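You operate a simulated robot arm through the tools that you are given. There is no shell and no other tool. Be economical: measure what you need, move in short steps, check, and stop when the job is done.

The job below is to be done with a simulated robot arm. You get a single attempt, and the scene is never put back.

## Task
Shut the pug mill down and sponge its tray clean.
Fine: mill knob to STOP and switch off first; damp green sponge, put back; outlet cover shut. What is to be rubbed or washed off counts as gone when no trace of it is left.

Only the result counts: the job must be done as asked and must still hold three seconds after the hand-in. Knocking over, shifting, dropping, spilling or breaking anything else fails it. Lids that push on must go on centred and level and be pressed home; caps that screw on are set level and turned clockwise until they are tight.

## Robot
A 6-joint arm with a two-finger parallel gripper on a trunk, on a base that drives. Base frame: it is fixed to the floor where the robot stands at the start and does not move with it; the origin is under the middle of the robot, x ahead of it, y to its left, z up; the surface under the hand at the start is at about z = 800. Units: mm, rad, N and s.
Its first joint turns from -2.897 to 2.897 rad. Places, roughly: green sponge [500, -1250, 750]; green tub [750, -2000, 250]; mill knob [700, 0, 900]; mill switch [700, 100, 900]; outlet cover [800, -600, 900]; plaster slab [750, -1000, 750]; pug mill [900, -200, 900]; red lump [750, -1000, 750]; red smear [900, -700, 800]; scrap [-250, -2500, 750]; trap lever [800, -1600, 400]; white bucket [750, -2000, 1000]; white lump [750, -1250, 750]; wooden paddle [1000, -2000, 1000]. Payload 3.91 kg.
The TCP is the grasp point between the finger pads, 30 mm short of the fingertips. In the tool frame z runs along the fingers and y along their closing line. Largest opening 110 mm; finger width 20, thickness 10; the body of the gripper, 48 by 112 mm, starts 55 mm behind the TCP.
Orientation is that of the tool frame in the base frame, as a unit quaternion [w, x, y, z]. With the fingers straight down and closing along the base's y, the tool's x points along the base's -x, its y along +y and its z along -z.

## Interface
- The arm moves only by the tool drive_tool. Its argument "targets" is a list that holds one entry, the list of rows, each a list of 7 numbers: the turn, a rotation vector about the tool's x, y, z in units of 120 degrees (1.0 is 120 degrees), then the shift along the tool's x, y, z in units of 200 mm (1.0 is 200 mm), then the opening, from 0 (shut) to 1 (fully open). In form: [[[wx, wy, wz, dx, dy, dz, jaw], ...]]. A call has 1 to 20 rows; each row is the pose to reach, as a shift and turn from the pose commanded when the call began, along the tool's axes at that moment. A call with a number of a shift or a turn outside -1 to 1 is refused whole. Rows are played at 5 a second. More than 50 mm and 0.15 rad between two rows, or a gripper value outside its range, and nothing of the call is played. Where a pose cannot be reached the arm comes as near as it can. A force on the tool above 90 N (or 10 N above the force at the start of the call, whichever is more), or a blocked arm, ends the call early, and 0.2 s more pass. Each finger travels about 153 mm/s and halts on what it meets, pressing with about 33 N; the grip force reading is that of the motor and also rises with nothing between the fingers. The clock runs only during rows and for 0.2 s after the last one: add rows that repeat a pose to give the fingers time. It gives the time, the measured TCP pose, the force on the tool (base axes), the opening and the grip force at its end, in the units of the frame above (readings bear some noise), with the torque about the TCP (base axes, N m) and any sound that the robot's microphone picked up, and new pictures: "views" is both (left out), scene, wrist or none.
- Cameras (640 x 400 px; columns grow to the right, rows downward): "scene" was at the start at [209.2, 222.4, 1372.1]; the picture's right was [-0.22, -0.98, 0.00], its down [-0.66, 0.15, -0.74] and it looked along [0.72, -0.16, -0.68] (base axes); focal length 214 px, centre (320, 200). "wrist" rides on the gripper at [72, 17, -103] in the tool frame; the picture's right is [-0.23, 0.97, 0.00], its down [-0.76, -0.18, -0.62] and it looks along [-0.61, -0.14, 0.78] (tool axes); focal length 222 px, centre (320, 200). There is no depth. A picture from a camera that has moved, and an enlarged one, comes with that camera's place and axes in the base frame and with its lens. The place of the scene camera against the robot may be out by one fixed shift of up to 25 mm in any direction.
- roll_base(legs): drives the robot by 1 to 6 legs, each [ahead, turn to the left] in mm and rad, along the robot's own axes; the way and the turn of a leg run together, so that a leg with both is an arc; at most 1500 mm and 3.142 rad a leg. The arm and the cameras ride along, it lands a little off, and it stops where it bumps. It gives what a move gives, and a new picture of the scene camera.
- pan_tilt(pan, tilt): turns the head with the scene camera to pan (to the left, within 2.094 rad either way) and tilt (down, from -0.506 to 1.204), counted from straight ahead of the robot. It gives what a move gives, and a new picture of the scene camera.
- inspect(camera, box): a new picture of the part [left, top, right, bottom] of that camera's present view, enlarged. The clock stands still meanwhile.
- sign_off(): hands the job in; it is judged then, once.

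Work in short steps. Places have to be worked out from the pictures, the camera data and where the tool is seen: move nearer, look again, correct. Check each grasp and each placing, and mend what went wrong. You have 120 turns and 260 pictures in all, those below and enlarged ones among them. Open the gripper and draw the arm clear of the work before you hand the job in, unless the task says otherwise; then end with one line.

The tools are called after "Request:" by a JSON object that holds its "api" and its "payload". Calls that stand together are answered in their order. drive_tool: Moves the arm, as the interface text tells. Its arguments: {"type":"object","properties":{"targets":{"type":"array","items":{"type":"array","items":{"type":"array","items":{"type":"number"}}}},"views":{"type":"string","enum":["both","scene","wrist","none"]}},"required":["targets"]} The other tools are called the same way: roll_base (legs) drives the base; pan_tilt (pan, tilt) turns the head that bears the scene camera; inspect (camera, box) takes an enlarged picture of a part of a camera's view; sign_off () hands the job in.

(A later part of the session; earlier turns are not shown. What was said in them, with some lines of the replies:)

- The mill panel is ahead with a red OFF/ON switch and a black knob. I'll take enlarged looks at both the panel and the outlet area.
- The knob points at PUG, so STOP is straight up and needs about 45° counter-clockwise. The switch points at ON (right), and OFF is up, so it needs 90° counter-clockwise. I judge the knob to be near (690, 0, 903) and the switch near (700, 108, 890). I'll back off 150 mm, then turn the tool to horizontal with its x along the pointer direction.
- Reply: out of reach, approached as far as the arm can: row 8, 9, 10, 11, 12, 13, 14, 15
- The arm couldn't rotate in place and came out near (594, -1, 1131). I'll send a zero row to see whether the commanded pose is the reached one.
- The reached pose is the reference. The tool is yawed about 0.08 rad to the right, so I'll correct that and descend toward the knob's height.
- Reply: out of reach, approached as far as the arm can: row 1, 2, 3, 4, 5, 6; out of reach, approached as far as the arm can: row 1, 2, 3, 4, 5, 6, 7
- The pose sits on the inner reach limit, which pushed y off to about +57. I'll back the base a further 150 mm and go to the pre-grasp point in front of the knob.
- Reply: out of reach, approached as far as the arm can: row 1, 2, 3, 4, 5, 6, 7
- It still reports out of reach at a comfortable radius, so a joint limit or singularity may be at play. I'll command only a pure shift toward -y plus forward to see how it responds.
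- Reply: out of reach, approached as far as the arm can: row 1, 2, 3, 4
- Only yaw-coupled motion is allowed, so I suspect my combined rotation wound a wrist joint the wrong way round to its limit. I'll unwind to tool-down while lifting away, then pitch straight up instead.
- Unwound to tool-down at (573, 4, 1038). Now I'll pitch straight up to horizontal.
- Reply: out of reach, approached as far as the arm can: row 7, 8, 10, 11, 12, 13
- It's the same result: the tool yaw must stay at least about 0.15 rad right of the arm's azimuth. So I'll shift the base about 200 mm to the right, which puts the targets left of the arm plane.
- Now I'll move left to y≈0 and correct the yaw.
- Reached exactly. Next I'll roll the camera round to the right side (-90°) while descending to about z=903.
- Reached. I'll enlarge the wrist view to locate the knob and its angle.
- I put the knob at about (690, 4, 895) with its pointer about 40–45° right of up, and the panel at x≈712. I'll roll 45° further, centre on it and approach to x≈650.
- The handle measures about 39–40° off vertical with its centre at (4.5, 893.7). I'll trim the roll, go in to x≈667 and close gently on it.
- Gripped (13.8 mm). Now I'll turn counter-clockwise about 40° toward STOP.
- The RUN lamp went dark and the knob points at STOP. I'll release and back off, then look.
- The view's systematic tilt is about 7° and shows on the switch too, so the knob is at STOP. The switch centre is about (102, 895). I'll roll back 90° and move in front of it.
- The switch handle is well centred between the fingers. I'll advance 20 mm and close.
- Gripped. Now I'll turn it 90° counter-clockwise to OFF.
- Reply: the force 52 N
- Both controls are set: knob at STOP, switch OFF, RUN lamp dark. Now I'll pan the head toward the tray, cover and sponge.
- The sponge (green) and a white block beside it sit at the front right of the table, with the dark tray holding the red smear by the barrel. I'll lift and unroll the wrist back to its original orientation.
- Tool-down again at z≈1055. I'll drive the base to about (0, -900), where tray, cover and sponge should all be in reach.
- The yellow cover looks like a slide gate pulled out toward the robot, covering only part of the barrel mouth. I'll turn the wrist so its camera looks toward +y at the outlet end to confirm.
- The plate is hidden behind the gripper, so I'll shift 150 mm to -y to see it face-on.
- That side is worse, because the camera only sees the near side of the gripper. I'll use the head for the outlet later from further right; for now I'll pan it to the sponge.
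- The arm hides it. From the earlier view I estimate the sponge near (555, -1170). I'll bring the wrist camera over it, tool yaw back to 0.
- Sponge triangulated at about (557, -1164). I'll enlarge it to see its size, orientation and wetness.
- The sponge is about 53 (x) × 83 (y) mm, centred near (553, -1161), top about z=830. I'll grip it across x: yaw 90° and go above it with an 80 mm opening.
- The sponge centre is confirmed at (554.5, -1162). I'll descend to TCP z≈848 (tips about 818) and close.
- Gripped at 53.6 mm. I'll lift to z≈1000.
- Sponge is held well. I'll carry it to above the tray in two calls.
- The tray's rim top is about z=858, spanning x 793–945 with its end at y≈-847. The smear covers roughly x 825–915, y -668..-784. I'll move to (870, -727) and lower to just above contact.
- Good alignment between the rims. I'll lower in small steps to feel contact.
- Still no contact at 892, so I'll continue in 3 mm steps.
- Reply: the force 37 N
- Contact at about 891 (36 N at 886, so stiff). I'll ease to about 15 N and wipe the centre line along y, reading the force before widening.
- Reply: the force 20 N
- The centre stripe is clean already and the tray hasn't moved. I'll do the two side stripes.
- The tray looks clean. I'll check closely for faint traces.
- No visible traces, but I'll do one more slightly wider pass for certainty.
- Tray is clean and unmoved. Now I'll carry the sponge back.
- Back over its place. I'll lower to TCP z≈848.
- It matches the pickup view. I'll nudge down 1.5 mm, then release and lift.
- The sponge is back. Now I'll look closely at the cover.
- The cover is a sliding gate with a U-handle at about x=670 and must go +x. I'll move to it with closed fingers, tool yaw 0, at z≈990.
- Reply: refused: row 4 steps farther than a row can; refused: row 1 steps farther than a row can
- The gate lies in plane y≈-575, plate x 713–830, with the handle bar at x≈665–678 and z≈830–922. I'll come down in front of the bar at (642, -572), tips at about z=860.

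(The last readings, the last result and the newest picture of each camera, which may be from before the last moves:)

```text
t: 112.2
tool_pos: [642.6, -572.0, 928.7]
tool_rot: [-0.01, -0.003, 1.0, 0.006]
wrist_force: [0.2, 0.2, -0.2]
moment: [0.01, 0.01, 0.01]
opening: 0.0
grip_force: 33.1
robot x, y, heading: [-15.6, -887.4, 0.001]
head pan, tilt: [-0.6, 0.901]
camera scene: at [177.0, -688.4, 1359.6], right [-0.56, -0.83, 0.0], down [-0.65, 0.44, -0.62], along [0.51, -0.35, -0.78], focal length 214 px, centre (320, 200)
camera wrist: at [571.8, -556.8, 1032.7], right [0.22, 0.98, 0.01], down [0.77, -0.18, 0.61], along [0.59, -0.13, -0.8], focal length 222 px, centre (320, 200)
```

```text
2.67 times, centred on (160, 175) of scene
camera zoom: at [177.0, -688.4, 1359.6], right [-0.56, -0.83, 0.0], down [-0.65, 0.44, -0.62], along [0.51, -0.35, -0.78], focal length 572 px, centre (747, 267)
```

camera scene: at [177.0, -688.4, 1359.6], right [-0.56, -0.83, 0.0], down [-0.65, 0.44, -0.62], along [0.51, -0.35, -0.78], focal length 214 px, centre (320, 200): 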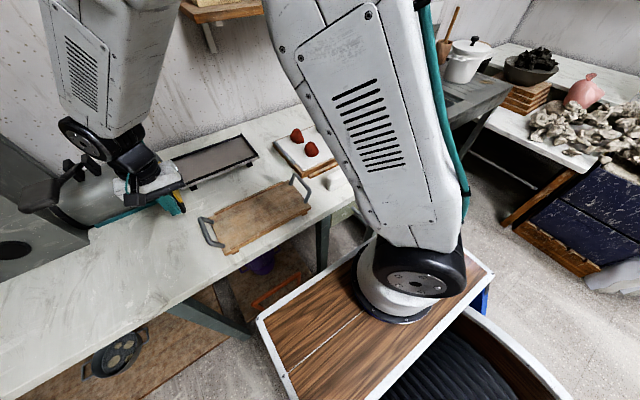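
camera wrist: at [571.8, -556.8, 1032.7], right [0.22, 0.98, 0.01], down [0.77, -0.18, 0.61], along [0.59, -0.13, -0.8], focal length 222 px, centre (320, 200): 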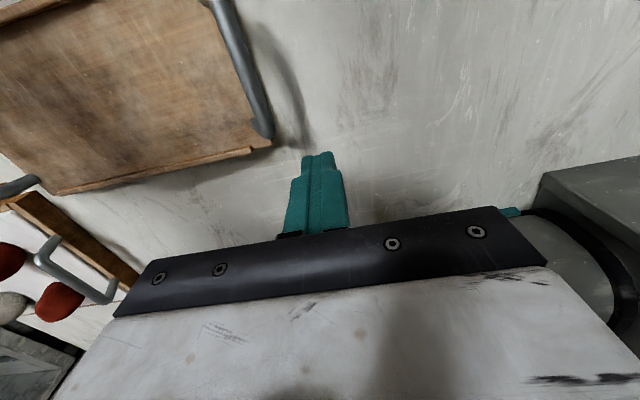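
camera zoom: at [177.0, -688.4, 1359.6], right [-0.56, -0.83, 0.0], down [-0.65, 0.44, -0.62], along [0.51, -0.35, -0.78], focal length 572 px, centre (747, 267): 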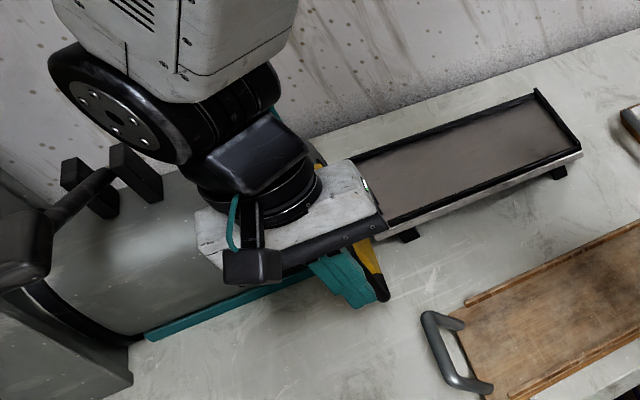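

Clear of the board handle, and the finger is just in front of the bar. I'll lower 38 mm and push +x by 40 mm.

Request:
{"api": "drive_tool", "payload": {"targets": [[[0, 0, 0, 0, 0, 0.1, 0], [0, 0, 0, 0, 0, 0.19, 0], [0, 0, 0, -0.03, 0, 0.19, 0], [0, 0, 0, -0.06, 0, 0.19, 0], [0, 0, 0, -0.09, 0, 0.19, 0], [0, 0, 0, -0.12, 0, 0.19, 0], [0, 0, 0, -0.16, 0, 0.19, 0], [0, 0, 0, -0.2, 0, 0.19, 0]]], "views": "scene"}}

Request:
{"api": "inspect", "payload": {"camera": "scene", "box": [60, 100, 260, 250]}}

```text
t: 114.0
tool_pos: [683.0, -567.6, 891.5]
tool_rot: [-0.009, -0.003, 1.0, 0.006]
wrist_force: [-0.6, 1.4, -0.7]
moment: [0.01, -0.05, 0.01]
opening: 0.0
grip_force: 33.0
robot x, y, heading: [-11.3, -888.7, -0.002]
head pan, tilt: [-0.6, 0.901]
camera scene: at [177.0, -688.3, 1359.6], right [-0.56, -0.83, 0.0], down [-0.65, 0.44, -0.62], along [0.51, -0.35, -0.78], focal length 214 px, centre (320, 200)
```

scene: 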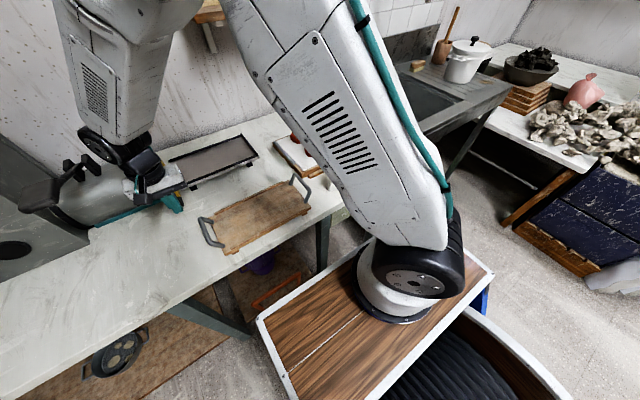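

```text
2.67 times, centred on (160, 175) of scene
camera zoom: at [177.0, -688.3, 1359.6], right [-0.56, -0.83, 0.0], down [-0.65, 0.44, -0.62], along [0.51, -0.35, -0.78], focal length 572 px, centre (747, 267)
```

zoom: 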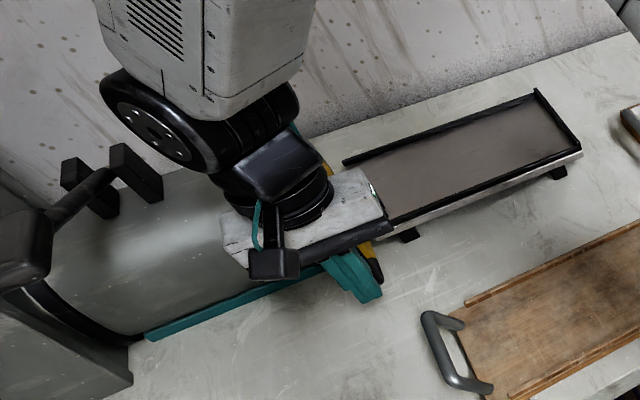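

Force is small and the handle end seems to have shifted a little with the finger. I'll push another 45 mm.

Request:
{"api": "drive_tool", "payload": {"targets": [[[0, 0, 0, -0.04, 0, 0, 0], [0, 0, 0, -0.08, 0, 0, 0], [0, 0, 0, -0.12, 0, 0, 0], [0, 0, 0, -0.16, 0, 0, 0], [0, 0, 0, -0.2, 0, 0, 0], [0, 0, 0, -0.22, 0, 0, 0]]], "views": "both"}}

Request:
{"api": "inspect", "payload": {"camera": "scene", "box": [100, 120, 220, 220]}}

```text
t: 115.4
tool_pos: [725.8, -568.4, 889.7]
tool_rot: [-0.01, -0.004, 1.0, 0.005]
wrist_force: [-1.1, 0.4, 0.0]
moment: [-0.01, -0.05, -0.01]
opening: 0.1
grip_force: 33.0
robot x, y, heading: [-13.0, -888.8, 0.002]
head pan, tilt: [-0.6, 0.901]
camera scene: at [177.0, -688.3, 1359.6], right [-0.56, -0.83, 0.0], down [-0.65, 0.44, -0.62], along [0.51, -0.35, -0.78], focal length 214 px, centre (320, 200)
camera wrist: at [656.3, -554.6, 994.9], right [0.22, 0.98, 0.01], down [0.77, -0.18, 0.61], along [0.59, -0.13, -0.8], focal length 222 px, centre (320, 200)
```

scene: 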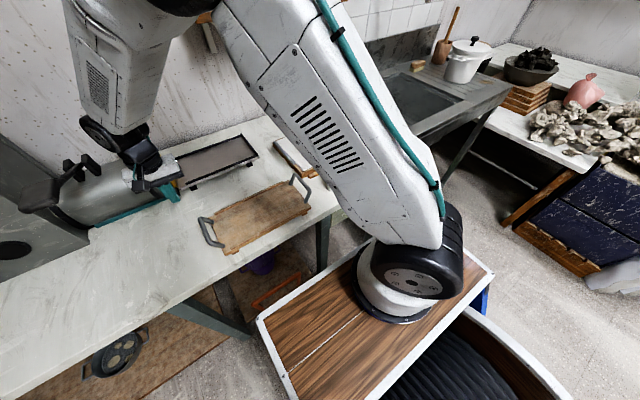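
wrist: 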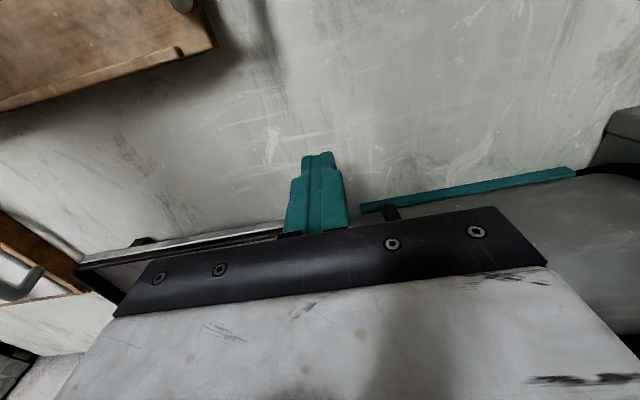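

```text
4.00 times, centred on (160, 170) of scene
camera zoom: at [177.0, -688.3, 1359.6], right [-0.56, -0.83, 0.0], down [-0.65, 0.44, -0.62], along [0.51, -0.35, -0.78], focal length 858 px, centre (960, 320)
```

zoom: 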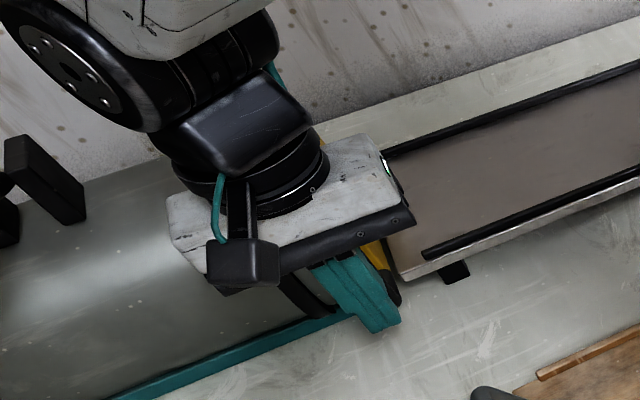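

The handle is moving with the finger, about 70 mm so far. I'll keep pushing slowly and watch for the stop.

Request:
{"api": "drive_tool", "payload": {"targets": [[[0, 0, 0, -0.025, 0, 0, 0], [0, 0, 0, -0.05, 0, 0, 0], [0, 0, 0, -0.075, 0, 0, 0], [0, 0, 0, -0.1, 0, 0, 0], [0, 0, 0, -0.125, 0, 0, 0], [0, 0, 0, -0.15, 0, 0, 0]]], "views": "scene"}}

```text
t: 116.5
tool_pos: [737.9, -567.9, 887.8]
tool_rot: [-0.019, -0.006, 1.0, 0.001]
wrist_force: [-33.2, -7.8, 15.1]
moment: [0.19, -1.4, -0.38]
opening: 0.0
grip_force: 32.8
robot x, y, heading: [-17.5, -885.7, -0.0]
head pan, tilt: [-0.6, 0.901]
stopped in row 5: the force on the tool passed its limit at 98 N (the readings are from after the stop); the commanded pose is now the measured one
camera scene: at [174.0, -688.6, 1359.9], right [-0.56, -0.83, 0.0], down [-0.65, 0.44, -0.62], along [0.51, -0.35, -0.78], focal length 214 px, centre (320, 200)
```

scene: 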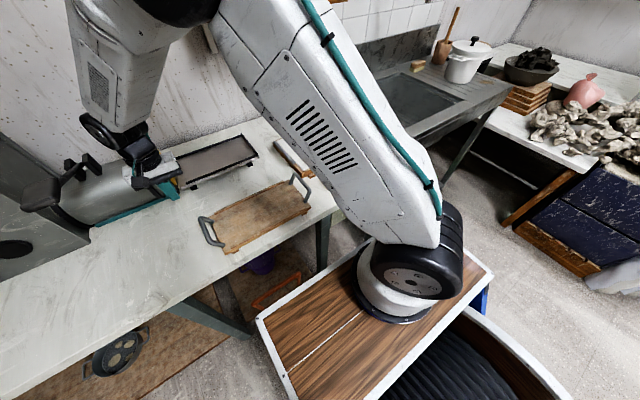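

It met a firm stop after about 83 mm of travel. I'll back off, rise, and check the gate and the mill.

Request:
{"api": "drive_tool", "payload": {"targets": [[[0, 0, 0, 0.05, 0, 0, 0], [0, 0, 0, 0.2, 0, 0, 0], [0, 0, 0, 0.4, 0, 0, 0], [0, 0, 0, 0.4, -0.1, -0.2, 0], [0, 0, 0, 0.4, -0.3, -0.4, 0], [0, 0, 0, 0.4, -0.5, -0.55, 0], [0, 0, 0, 0.4, -0.7, -0.65, 0]]], "views": "both"}}

Request:
{"api": "inspect", "payload": {"camera": "scene", "box": [100, 120, 240, 220]}}

```text
refused: row 5 steps farther than a row can; nothing moved
```

```text
4.00 times, centred on (170, 170) of scene
camera zoom: at [174.0, -688.6, 1359.9], right [-0.56, -0.83, 0.0], down [-0.65, 0.44, -0.62], along [0.51, -0.35, -0.78], focal length 858 px, centre (920, 320)
```

zoom: 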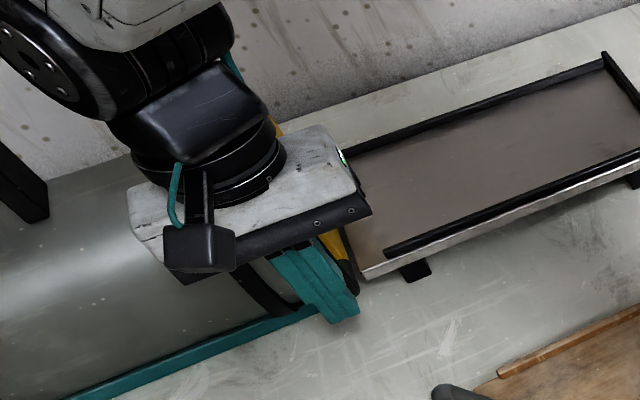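

Request:
{"api": "drive_tool", "payload": {"targets": [[[0, 0, 0, 0.05, 0, 0, 0], [0, 0, 0, 0.2, 0, 0, 0], [0, 0, 0, 0.4, 0, 0, 0], [0, 0, 0, 0.4, -0.05, -0.2, 0], [0, 0, 0, 0.4, -0.15, -0.4, 0], [0, 0, 0, 0.4, -0.3, -0.55, 0], [0, 0, 0, 0.4, -0.5, -0.65, 0], [0, 0, 0, 0.4, -0.7, -0.7, 0], [0, 0, 0, 0.3, -0.9, -0.7, 0]]], "views": "both"}}

Request:
{"api": "inspect", "payload": {"camera": "scene", "box": [100, 120, 240, 220]}}

```text
t: 118.5
tool_pos: [685.7, -749.7, 1030.0]
tool_rot: [-0.018, -0.005, 1.0, 0.003]
wrist_force: [0.4, 0.0, 0.1]
moment: [-0.03, -0.02, 0.0]
opening: 0.3
grip_force: 33.0
robot x, y, heading: [-12.8, -889.3, 0.004]
head pan, tilt: [-0.6, 0.901]
camera scene: at [175.8, -687.9, 1359.6], right [-0.56, -0.83, 0.0], down [-0.65, 0.44, -0.62], along [0.51, -0.35, -0.78], focal length 214 px, centre (320, 200)
camera wrist: at [618.5, -734.8, 1136.2], right [0.22, 0.98, 0.0], down [0.78, -0.17, 0.6], along [0.58, -0.13, -0.8], focal length 222 px, centre (320, 200)
```

scene: 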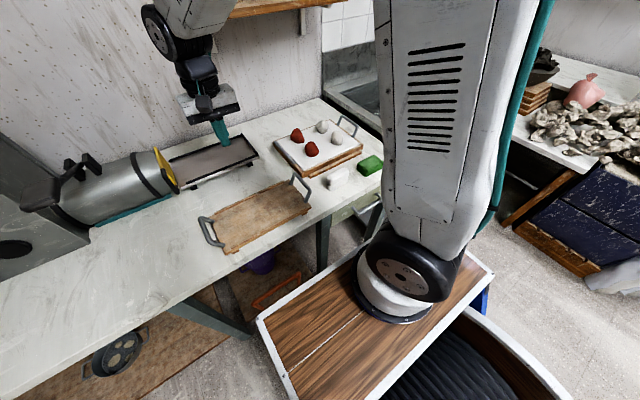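
wrist: 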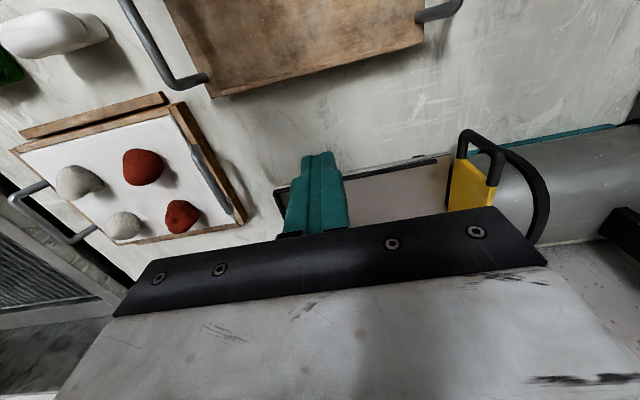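

```text
4.00 times, centred on (170, 170) of scene
camera zoom: at [175.8, -687.9, 1359.6], right [-0.56, -0.83, 0.0], down [-0.65, 0.44, -0.62], along [0.51, -0.35, -0.78], focal length 858 px, centre (920, 320)
```

zoom: 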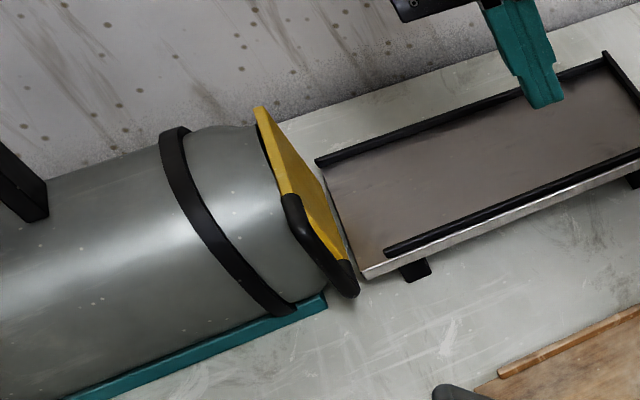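

The gate now spans the barrel end and the mill hasn't moved. I'll enlarge the wrist view to confirm it's fully seated.

Request:
{"api": "drive_tool", "payload": {"targets": [[[0, 0, 0, 0, 0, -0.2, 0], [0, 0, 0, -0.15, 0, -0.2, 0], [0, 0, 0, -0.35, 0, -0.2, 0], [0, 0, 0, -0.55, 0, -0.2, 0], [0, 0, 0, -0.75, 0.0, -0.2, 0], [0, 0, 0, -0.95, 0.0, -0.2, 0], [0, 0, 0, -0.95, 0.0, -0.2, 0]]], "views": "wrist"}}

Request:
{"api": "inspect", "payload": {"camera": "wrist", "box": [380, 40, 600, 240]}}

```text
t: 120.1
tool_pos: [878.4, -748.7, 1062.9]
tool_rot: [-0.017, -0.005, 1.0, 0.002]
wrist_force: [-0.1, -0.2, -1.3]
moment: [-0.02, 0.01, 0.0]
opening: 0.0
grip_force: 32.7
robot x, y, heading: [-11.7, -887.6, 0.0]
head pan, tilt: [-0.6, 0.901]
camera wrist: at [809.7, -733.3, 1167.7], right [0.22, 0.98, 0.0], down [0.78, -0.17, 0.6], along [0.58, -0.13, -0.8], focal length 222 px, centre (320, 200)
```

wrist: 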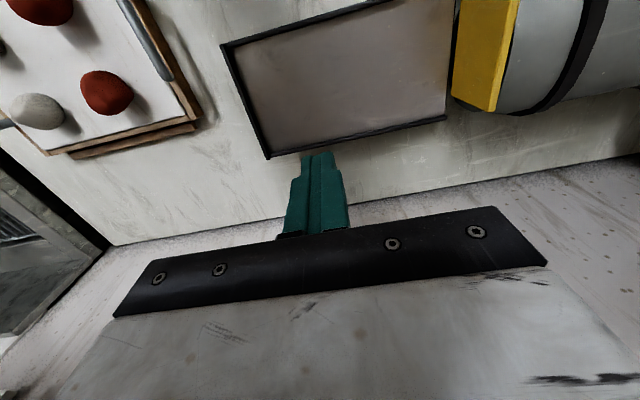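

```text
2.00 times, centred on (490, 140) of wrist
camera zoom: at [809.7, -733.3, 1167.7], right [0.22, 0.98, 0.0], down [0.78, -0.17, 0.6], along [0.58, -0.13, -0.8], focal length 444 px, centre (-20, 320)
```

zoom: 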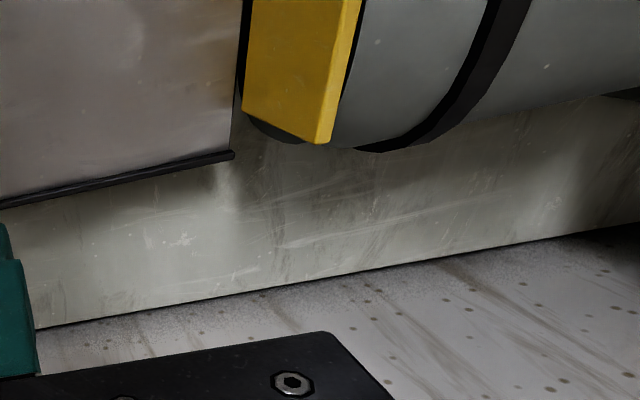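

The plate reaches to the barrel's rear edge and covers the end. A final check of the tray surface from here.

Request:
{"api": "inspect", "payload": {"camera": "wrist", "box": [210, 0, 460, 165]}}

Request:
{"api": "pan_tilt", "payload": {"pan": 0.5, "tilt": 0.7}}

```text
2.42 times, centred on (335, 82) of wrist
camera zoom: at [809.7, -733.3, 1167.7], right [0.22, 0.98, 0.0], down [0.78, -0.17, 0.6], along [0.58, -0.13, -0.8], focal length 538 px, centre (284, 485)
```

zoom: 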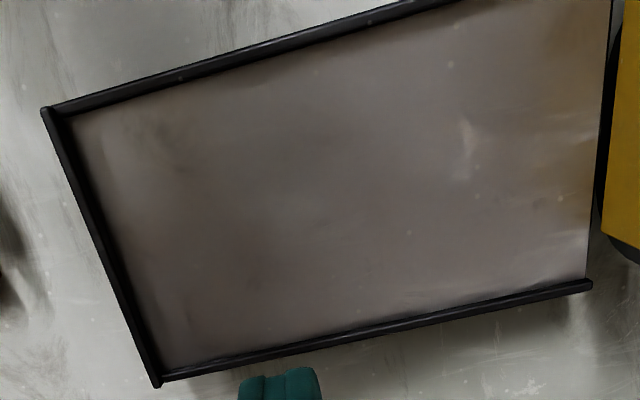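

```text
t: 121.4
tool_pos: [877.4, -748.4, 1062.2]
tool_rot: [-0.018, -0.004, 1.0, 0.002]
wrist_force: [0.0, -0.4, 0.0]
moment: [0.01, 0.02, -0.02]
opening: 0.0
grip_force: 32.9
robot x, y, heading: [-14.4, -889.2, 0.004]
head pan, tilt: [0.499, 0.7]
camera scene: at [188.1, -604.9, 1375.7], right [0.48, -0.88, 0.0], down [-0.57, -0.31, -0.76], along [0.67, 0.37, -0.64], focal length 214 px, centre (320, 200)
```

scene: 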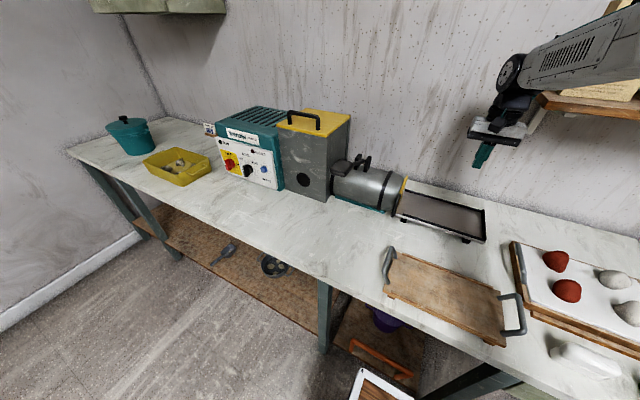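

The tray is clean. One last look at the panel and gate.

Request:
{"api": "inspect", "payload": {"camera": "scene", "box": [210, 130, 290, 195]}}

Request:
{"api": "inspect", "payload": {"camera": "scene", "box": [340, 150, 440, 230]}}

```text
6.15 times, centred on (250, 162) of scene
camera zoom: at [188.1, -604.9, 1375.7], right [0.48, -0.88, 0.0], down [-0.57, -0.31, -0.76], along [0.67, 0.37, -0.64], focal length 1320 px, centre (751, 431)
```

zoom: 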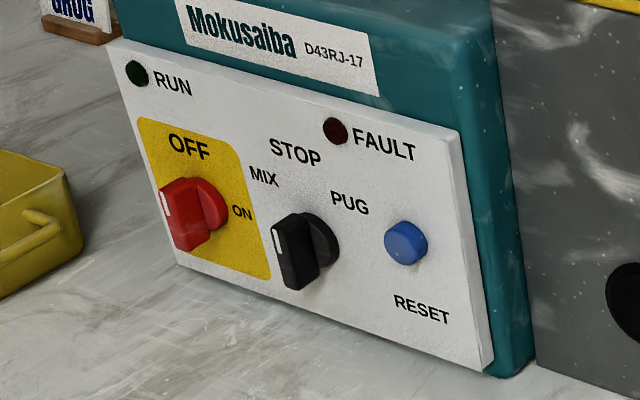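

```text
5.00 times, centred on (390, 190) of scene
camera zoom: at [188.1, -604.9, 1375.7], right [0.48, -0.88, 0.0], down [-0.57, -0.31, -0.76], along [0.67, 0.37, -0.64], focal length 1072 px, centre (-30, 250)
```

zoom: 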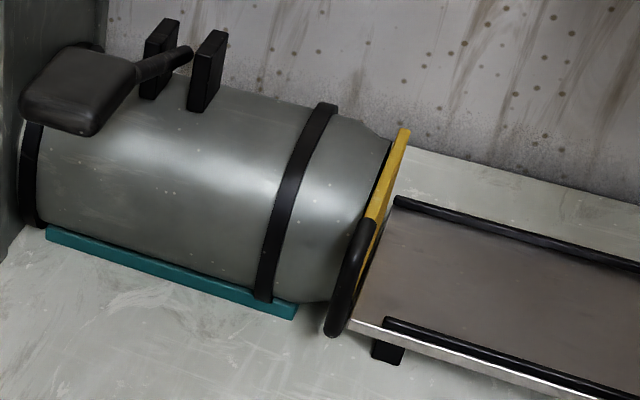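

Knob and switch both point up (STOP, OFF), and the gate is shut. I'll open the gripper and draw the arm back clear.

Request:
{"api": "drive_tool", "payload": {"targets": [[[0, 0, 0, 0.2, 0, -0.1, 0.3], [0, 0, 0, 0.4, 0, -0.2, 0.6], [0, 0, 0, 0.6, 0, -0.3, 1], [0, 0, 0, 0.8, 0, -0.4, 1], [0, 0, 0, 0.95, 0, -0.5, 1], [0, 0, 0, 0.95, 0, -0.5, 1]]], "views": "scene"}}

```text
t: 122.8
tool_pos: [692.4, -750.4, 1161.0]
tool_rot: [-0.017, -0.005, 1.0, 0.003]
wrist_force: [-0.7, 0.2, -0.6]
moment: [0.0, 0.03, -0.02]
opening: 109.9
grip_force: 0.1
robot x, y, heading: [-12.3, -888.0, 0.001]
head pan, tilt: [0.499, 0.7]
camera scene: at [188.2, -604.8, 1375.7], right [0.48, -0.88, 0.0], down [-0.56, -0.31, -0.76], along [0.67, 0.37, -0.64], focal length 214 px, centre (320, 200)
```

scene: 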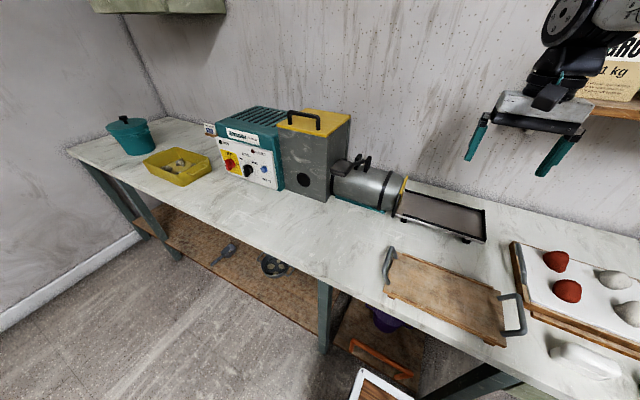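

Everything is in place, the gripper is open and the arm is clear, so I'm handing the job in.

Request:
{"api": "sign_off", "payload": {}}

```text
The job is handed in.
```

The mill knob is at STOP and the switch is OFF with the RUN lamp dark; the tray is wiped with no red visible, the green sponge is back in its place, and the outlet cover is pushed shut to its stop.
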